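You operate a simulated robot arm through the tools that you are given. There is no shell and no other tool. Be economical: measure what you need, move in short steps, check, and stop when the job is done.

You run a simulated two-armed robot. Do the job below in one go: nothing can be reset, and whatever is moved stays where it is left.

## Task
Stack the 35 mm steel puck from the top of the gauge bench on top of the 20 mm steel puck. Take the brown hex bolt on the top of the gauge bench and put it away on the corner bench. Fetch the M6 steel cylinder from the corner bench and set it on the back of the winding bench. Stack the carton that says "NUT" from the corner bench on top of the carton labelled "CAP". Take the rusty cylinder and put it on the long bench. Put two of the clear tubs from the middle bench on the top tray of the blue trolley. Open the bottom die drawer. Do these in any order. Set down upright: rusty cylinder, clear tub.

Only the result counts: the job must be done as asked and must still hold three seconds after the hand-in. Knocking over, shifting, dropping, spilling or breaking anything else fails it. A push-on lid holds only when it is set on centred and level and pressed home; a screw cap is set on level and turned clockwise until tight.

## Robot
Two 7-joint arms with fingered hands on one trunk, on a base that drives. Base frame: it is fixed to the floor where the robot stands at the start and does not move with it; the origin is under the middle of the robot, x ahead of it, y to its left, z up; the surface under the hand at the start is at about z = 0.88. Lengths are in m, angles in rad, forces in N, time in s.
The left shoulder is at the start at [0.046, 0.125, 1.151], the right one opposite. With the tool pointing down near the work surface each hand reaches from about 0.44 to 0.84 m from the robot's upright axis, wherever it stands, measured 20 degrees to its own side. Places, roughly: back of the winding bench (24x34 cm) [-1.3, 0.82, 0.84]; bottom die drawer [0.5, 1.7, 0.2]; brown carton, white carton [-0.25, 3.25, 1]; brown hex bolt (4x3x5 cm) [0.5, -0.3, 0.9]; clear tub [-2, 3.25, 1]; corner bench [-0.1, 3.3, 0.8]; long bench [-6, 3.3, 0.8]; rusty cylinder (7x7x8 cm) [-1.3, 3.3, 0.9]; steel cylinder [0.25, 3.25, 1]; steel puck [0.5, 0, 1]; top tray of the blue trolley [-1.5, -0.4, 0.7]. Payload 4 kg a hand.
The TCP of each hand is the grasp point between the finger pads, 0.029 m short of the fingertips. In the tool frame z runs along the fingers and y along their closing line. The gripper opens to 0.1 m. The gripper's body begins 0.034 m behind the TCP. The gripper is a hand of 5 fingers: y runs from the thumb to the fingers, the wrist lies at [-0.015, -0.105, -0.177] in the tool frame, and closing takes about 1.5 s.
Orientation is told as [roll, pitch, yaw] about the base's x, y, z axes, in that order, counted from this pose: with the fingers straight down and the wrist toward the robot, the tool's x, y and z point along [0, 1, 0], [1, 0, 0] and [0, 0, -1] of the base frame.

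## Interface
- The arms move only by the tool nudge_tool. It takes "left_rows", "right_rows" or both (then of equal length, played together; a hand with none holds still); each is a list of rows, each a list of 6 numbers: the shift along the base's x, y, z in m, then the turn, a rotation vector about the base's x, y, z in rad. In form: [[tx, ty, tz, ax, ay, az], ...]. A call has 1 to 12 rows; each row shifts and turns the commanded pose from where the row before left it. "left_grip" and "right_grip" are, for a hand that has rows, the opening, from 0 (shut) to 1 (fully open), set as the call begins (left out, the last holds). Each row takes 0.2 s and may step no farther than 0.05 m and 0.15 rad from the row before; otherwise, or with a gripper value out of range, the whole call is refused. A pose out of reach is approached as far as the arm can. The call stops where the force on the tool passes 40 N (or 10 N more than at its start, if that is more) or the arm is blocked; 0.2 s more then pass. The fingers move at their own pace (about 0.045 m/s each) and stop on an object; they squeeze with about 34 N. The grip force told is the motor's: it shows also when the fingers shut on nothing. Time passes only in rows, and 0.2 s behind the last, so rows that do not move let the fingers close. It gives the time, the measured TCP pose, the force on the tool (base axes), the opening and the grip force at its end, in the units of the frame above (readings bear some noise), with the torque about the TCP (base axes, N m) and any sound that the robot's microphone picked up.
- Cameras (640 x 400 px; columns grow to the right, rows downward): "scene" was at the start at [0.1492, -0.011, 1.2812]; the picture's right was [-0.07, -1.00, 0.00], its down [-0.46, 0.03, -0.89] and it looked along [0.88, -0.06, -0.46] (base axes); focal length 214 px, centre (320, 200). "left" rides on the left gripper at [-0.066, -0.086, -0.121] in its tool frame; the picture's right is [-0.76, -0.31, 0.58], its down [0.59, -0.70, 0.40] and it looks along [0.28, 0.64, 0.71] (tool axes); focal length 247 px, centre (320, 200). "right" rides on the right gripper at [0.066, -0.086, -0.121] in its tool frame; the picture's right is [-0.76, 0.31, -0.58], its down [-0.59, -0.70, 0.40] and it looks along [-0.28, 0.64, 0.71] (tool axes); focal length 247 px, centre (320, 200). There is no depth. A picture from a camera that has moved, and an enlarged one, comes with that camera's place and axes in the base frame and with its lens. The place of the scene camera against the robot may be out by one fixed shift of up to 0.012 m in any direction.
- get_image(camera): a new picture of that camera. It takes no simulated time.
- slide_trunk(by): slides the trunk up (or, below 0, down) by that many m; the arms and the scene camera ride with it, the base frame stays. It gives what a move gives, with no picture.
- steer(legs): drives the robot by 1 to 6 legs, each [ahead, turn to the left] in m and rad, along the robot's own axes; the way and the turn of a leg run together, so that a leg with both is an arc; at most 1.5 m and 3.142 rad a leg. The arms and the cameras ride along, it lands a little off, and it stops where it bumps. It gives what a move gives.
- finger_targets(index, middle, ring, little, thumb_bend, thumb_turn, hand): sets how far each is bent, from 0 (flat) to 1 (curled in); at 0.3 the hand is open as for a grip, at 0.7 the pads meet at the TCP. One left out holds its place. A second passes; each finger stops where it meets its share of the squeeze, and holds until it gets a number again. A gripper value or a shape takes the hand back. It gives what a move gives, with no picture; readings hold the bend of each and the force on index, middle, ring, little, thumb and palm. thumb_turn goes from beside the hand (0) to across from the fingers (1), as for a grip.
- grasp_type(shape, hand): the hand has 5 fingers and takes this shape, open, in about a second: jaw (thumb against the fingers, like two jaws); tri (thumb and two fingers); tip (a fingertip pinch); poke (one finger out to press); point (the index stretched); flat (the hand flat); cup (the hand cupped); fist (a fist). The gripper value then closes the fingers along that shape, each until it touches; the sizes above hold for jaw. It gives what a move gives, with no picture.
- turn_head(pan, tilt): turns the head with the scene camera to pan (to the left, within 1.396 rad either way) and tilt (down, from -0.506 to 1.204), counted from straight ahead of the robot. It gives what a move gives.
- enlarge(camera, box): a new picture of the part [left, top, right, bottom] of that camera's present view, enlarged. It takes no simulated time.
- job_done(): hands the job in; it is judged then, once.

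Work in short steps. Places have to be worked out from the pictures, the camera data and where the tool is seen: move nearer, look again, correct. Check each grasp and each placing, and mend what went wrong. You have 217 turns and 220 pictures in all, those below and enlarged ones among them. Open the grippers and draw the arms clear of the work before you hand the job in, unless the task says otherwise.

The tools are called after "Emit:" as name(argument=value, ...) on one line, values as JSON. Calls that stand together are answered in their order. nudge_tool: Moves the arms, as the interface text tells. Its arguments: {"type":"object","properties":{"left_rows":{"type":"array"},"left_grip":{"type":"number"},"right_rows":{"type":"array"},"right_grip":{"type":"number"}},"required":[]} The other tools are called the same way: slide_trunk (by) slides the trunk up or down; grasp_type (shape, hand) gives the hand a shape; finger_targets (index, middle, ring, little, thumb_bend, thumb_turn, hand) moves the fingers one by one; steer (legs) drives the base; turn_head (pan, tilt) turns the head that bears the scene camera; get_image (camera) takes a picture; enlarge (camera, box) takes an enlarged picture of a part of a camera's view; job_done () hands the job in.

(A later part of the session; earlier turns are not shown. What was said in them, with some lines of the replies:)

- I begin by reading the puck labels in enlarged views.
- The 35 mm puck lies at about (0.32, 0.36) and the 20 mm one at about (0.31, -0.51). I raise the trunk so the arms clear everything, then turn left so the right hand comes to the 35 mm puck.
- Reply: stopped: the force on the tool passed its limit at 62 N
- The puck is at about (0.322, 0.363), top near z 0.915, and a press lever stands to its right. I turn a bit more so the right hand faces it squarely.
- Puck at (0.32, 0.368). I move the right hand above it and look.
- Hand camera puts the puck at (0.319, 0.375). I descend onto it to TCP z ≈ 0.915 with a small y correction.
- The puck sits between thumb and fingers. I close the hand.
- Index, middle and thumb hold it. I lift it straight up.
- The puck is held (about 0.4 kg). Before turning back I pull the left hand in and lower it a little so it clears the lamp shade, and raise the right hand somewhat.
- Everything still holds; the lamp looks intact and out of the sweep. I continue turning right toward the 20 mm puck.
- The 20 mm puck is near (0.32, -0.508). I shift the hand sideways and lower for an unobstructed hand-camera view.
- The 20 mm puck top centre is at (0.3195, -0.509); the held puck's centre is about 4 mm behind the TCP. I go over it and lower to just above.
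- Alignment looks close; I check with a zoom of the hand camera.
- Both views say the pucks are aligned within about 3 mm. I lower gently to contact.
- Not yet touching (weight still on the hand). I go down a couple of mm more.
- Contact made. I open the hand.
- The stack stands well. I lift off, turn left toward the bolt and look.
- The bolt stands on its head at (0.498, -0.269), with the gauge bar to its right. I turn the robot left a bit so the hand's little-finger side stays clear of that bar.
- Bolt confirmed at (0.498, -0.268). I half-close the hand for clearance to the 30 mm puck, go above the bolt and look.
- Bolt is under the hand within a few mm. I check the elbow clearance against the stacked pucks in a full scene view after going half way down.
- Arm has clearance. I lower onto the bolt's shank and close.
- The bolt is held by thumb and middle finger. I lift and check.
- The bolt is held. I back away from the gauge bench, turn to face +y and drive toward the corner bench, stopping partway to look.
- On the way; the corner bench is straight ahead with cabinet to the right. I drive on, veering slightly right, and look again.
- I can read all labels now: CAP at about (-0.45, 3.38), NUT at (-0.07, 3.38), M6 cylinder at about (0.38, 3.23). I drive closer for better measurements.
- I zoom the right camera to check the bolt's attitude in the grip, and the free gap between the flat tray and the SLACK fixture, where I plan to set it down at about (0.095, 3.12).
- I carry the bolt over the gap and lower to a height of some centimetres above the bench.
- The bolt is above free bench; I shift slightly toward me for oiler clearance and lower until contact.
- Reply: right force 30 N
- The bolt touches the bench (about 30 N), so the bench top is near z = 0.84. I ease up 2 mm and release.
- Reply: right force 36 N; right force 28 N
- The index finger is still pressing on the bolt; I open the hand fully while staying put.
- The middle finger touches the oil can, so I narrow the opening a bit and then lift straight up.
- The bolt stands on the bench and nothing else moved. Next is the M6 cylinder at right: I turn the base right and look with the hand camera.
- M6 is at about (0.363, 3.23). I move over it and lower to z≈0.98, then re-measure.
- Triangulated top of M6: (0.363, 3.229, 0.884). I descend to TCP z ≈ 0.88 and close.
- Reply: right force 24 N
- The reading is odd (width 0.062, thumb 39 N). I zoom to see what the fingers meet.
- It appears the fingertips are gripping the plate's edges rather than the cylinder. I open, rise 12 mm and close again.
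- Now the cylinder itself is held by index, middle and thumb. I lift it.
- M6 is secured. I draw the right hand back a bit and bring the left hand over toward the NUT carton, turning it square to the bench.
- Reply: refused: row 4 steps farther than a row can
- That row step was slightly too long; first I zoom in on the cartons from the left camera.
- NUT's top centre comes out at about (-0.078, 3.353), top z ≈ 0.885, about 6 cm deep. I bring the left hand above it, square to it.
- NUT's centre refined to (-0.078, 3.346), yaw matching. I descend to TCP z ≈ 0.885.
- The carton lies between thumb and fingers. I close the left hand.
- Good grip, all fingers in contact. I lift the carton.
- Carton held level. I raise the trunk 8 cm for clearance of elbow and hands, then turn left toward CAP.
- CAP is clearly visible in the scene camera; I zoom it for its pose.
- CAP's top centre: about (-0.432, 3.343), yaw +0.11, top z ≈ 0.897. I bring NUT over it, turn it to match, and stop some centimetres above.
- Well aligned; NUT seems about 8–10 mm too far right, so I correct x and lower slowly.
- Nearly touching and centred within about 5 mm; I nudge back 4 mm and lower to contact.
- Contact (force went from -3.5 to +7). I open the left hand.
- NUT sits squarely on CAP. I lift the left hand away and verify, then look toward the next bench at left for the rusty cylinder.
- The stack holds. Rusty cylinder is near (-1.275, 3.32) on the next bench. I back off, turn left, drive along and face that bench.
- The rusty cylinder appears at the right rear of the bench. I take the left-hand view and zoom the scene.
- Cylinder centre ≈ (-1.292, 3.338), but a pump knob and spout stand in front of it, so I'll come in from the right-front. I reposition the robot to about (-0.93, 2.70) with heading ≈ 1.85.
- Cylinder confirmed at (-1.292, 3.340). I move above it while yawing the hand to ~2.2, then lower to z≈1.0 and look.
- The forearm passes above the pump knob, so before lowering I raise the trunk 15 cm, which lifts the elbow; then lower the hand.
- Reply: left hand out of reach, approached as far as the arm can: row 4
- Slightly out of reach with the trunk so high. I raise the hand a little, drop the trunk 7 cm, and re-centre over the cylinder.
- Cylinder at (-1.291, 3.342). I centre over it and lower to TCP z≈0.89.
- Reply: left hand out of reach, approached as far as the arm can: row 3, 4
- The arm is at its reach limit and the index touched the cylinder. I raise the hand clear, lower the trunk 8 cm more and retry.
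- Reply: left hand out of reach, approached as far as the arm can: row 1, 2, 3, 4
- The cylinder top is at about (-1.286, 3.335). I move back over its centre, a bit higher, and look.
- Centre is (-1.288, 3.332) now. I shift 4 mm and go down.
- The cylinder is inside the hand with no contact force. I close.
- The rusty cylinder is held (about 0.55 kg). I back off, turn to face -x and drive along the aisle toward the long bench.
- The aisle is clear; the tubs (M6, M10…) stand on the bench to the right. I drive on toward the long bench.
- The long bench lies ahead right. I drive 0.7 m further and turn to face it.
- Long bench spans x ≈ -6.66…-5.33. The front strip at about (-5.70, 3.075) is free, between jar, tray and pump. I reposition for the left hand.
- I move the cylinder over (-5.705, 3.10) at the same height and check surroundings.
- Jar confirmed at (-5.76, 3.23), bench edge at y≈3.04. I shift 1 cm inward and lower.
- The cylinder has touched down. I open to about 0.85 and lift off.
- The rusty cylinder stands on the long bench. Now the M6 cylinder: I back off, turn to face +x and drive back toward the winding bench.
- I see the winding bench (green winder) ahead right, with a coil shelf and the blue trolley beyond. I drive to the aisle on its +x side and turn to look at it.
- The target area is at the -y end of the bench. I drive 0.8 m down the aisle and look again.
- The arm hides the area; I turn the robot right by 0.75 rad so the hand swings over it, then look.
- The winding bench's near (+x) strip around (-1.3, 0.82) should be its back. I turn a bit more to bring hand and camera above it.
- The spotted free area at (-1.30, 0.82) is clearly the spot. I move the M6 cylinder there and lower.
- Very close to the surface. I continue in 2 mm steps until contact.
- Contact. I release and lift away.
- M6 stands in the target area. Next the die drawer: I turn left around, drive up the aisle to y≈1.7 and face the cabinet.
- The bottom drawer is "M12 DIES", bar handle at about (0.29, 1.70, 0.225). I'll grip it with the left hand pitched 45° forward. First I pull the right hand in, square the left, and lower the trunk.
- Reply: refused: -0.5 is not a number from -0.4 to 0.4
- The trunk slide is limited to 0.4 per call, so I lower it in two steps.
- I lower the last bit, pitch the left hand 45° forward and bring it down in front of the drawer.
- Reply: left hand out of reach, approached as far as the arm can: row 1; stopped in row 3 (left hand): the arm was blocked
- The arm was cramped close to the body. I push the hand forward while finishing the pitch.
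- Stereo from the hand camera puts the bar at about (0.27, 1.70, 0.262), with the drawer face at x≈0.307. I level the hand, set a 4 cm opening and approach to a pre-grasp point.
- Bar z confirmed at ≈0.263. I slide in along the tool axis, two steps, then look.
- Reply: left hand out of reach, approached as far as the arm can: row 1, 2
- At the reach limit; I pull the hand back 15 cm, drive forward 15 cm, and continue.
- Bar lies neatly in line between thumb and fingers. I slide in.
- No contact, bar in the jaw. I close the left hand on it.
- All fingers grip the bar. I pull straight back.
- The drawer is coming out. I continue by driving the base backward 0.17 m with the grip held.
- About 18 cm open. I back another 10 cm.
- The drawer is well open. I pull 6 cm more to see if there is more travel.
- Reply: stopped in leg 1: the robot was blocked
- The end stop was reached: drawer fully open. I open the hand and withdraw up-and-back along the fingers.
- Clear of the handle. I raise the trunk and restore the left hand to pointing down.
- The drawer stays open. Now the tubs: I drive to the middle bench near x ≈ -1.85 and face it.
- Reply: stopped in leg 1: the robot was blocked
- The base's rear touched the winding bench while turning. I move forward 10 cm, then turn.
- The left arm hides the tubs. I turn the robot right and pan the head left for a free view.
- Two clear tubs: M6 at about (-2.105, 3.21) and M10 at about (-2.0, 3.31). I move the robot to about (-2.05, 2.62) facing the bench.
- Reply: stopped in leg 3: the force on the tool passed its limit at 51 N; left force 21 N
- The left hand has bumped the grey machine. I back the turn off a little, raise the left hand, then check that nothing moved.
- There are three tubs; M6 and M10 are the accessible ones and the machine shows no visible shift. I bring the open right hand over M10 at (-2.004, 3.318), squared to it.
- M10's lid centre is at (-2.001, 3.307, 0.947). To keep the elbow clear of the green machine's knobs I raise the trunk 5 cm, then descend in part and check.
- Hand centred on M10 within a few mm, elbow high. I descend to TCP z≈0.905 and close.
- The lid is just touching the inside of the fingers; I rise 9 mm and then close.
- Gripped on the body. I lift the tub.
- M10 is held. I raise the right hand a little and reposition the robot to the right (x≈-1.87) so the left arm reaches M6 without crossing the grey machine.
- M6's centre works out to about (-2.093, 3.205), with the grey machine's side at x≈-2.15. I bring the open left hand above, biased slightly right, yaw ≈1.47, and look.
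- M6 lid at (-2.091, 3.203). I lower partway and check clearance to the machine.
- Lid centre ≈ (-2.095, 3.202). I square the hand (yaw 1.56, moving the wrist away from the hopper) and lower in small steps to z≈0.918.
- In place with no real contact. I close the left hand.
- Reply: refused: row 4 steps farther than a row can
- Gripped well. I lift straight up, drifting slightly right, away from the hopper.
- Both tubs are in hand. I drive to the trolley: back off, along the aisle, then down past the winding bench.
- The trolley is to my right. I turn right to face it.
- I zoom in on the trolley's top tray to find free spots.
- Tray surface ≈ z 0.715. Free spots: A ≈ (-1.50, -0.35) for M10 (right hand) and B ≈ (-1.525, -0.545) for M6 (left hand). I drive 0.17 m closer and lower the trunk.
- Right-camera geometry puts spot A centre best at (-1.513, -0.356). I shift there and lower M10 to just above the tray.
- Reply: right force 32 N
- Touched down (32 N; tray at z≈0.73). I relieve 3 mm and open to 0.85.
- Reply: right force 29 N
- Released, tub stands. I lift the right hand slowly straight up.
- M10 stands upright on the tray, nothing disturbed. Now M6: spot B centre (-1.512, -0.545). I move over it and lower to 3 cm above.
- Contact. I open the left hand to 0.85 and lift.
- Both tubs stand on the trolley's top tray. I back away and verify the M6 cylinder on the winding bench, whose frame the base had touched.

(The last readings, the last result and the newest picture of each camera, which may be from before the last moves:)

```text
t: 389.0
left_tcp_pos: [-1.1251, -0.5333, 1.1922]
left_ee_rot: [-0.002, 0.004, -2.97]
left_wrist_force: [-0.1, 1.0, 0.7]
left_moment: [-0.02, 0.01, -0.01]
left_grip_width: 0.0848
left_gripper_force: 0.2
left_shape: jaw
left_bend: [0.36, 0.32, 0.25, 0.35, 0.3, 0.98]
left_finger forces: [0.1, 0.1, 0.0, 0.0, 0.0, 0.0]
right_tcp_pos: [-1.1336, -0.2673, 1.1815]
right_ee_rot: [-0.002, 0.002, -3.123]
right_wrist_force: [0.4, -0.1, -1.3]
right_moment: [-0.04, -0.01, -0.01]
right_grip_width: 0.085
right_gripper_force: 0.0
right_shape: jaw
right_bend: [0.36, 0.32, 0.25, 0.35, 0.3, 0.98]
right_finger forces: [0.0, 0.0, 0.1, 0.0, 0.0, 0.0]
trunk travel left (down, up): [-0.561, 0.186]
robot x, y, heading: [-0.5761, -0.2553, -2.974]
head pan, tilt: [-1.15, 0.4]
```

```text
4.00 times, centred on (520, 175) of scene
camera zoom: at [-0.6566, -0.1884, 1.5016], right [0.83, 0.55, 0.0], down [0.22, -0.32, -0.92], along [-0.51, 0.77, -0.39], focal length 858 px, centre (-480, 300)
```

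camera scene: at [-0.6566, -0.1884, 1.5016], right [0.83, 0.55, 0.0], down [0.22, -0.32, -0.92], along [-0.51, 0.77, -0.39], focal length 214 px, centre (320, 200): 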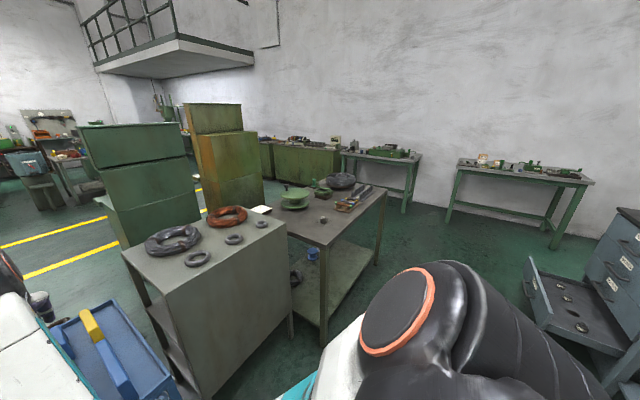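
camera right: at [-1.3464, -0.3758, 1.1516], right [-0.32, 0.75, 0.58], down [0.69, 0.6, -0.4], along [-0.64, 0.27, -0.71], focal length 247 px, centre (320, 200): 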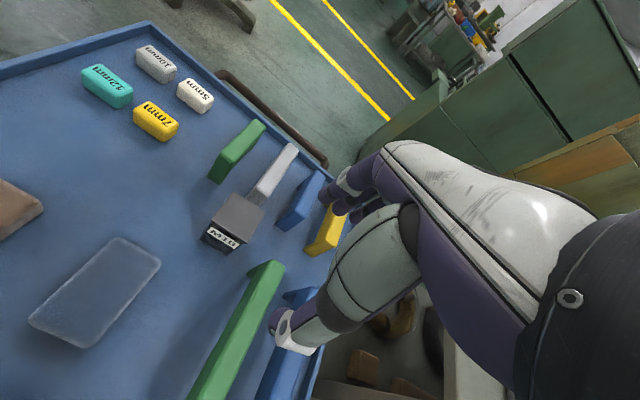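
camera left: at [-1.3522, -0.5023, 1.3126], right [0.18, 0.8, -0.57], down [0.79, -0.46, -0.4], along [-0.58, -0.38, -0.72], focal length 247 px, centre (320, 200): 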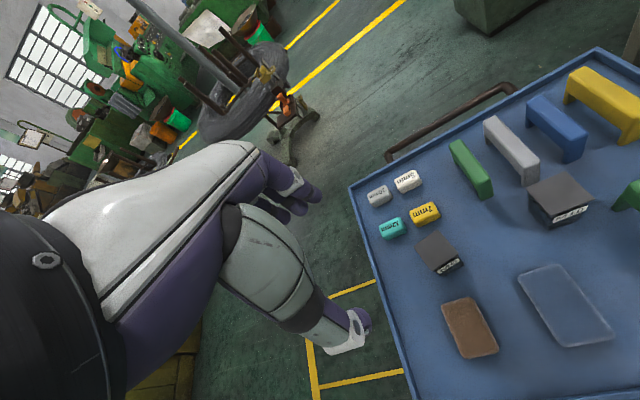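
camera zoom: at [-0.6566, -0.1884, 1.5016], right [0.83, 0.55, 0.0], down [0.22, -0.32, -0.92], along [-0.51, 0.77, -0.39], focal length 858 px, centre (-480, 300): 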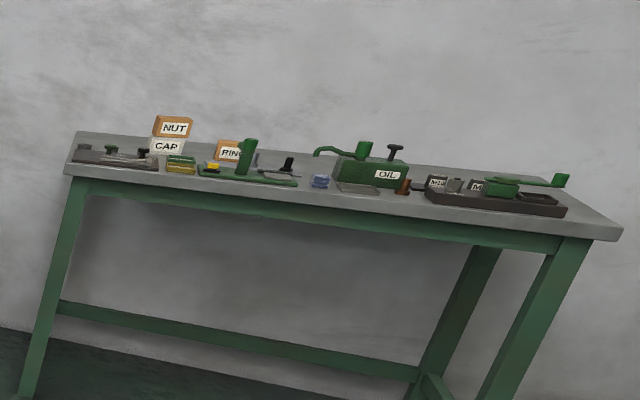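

M6 cylinder, NUT-on-CAP, bolt and open drawer all hold. I turn to check the puck stack too, and open both hands.

Emit:
steer(legs=[[0, 1.6]])

Emit:
turn_head(pan=1.1, tilt=0.5)

Emit:
nudge_tool(left_rows=[[0, 0, 0, 0, 0, 0], [0, 0, 0, 0, 0, 0]], right_rows=[[0, 0, 0, 0, 0, 0], [0, 0, 0, 0, 0, 0]], left_grip=1, right_grip=1)

Emit:
get_image(camera="scene")

```text
t: 393.4
left_tcp_pos: [-0.2697, -0.7895, 1.1928]
left_ee_rot: [-0.003, 0.002, -1.343]
left_wrist_force: [-0.9, -0.2, 0.0]
left_moment: [-0.01, 0.0, 0.0]
left_grip_width: 0.0849
left_gripper_force: 0.0
left_shape: jaw
left_bend: [0.36, 0.32, 0.25, 0.35, 0.3, 0.98]
left_finger forces: [0.0, 0.0, 0.1, 0.1, 0.0, 0.0]
right_tcp_pos: [-0.5348, -0.8128, 1.1817]
right_ee_rot: [-0.001, 0.001, -1.496]
right_wrist_force: [-0.1, 0.3, -1.1]
right_moment: [-0.02, -0.01, -0.01]
right_grip_width: 0.0852
right_gripper_force: 0.1
right_shape: jaw
right_bend: [0.36, 0.32, 0.25, 0.35, 0.3, 0.98]
right_finger forces: [0.0, 0.0, 0.0, 0.0, 0.1, 0.0]
trunk travel left (down, up): [-0.561, 0.186]
robot x, y, heading: [-0.5734, -0.2564, -1.345]
head pan, tilt: [-1.15, 0.4]
```

```text
t: 395.6
left_tcp_pos: [-0.2693, -0.7878, 1.1929]
left_ee_rot: [-0.002, 0.003, -1.342]
left_wrist_force: [0.3, -0.4, -0.2]
left_moment: [-0.02, 0.02, -0.01]
left_grip_width: 0.085
left_gripper_force: 0.1
left_shape: jaw
left_bend: [0.36, 0.32, 0.25, 0.35, 0.3, 0.98]
left_finger forces: [0.1, 0.0, 0.0, 0.0, 0.0, 0.0]
right_tcp_pos: [-0.5345, -0.8127, 1.1812]
right_ee_rot: [-0.001, 0.002, -1.496]
right_wrist_force: [0.6, 0.4, 0.2]
right_moment: [0.03, 0.01, 0.01]
right_grip_width: 0.0848
right_gripper_force: 0.1
right_shape: jaw
right_bend: [0.36, 0.32, 0.25, 0.35, 0.3, 0.98]
right_finger forces: [0.0, 0.1, 0.0, 0.1, 0.0, 0.0]
trunk travel left (down, up): [-0.561, 0.186]
robot x, y, heading: [-0.5787, -0.254, -1.344]
head pan, tilt: [1.1, 0.499]
```

```text
t: 396.1
left_tcp_pos: [-0.2692, -0.7882, 1.1916]
left_ee_rot: [-0.005, 0.003, -1.343]
left_wrist_force: [-1.1, 0.0, 0.5]
left_moment: [0.0, 0.03, 0.0]
left_grip_width: 0.0997
left_gripper_force: 0.1
left_shape: jaw
left_bend: [0.3, 0.3, 0.3, 0.3, 0.3, 0.98]
left_finger forces: [0.0, 0.0, 0.0, 0.1, 0.0, 0.0]
right_tcp_pos: [-0.5352, -0.8128, 1.1817]
right_ee_rot: [-0.002, 0.002, -1.494]
right_wrist_force: [-0.2, 0.2, 0.2]
right_moment: [-0.01, 0.02, 0.0]
right_grip_width: 0.0996
right_gripper_force: 0.1
right_shape: jaw
right_bend: [0.3, 0.3, 0.3, 0.3, 0.3, 0.98]
right_finger forces: [0.1, 0.0, 0.0, 0.0, 0.1, 0.1]
trunk travel left (down, up): [-0.561, 0.186]
robot x, y, heading: [-0.5773, -0.255, -1.351]
head pan, tilt: [1.1, 0.499]
```

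```text
28 pictures are left
camera scene: at [-0.4813, -0.3121, 1.4925], right [-0.25, -0.97, 0.0], down [-0.46, 0.12, -0.88], along [0.85, -0.22, -0.48], focal length 214 px, centre (320, 200)
```

scene: 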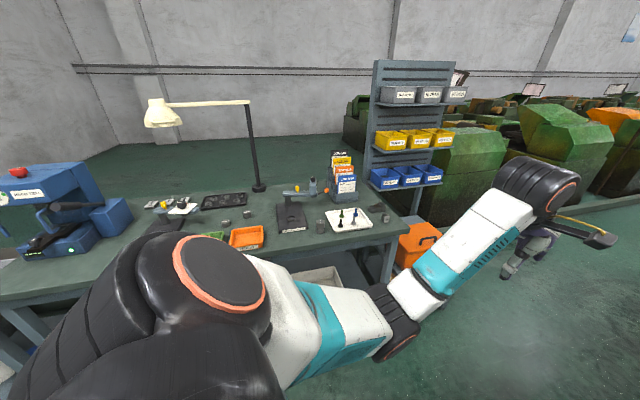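

The puck stack stands on the gauge bench and everything else is in order; hands are open and clear, so I hand the job in.

Emit:
job_done()

```text
The job is handed in.
```

I finished all seven tasks and handed the job in. I don't have the judge's result.

- **Pucks:** the 35 mm puck is stacked on the 20 mm puck.
- **Bolt:** the brown hex bolt stands on the corner bench.
- **M6 cylinder:** it is on the back of the winding bench.
- **Cartons:** NUT is stacked on CAP.
- **Rusty cylinder:** it stands upright on the long bench.
- **Tubs:** the M6 and M10 tubs stand upright on the trolley's top tray.
- **Drawer:** the bottom die drawer (M12 DIES) is open about 32 cm. It still looked open when I last checked, just before hand-in.

I made four unplanned contacts:

- The left hand pressed the gauge bench lamp at 62 N.
- It also pressed the grey machine on the middle bench at 51 N.
- A finger pushed the oil can on the corner bench.
- The base stopped against something, probably the winding bench, once while pulling the drawer and once while turning.

None of these objects looked moved in later views, but I couldn't rule out a shift of a centimetre or so in the grey machine.
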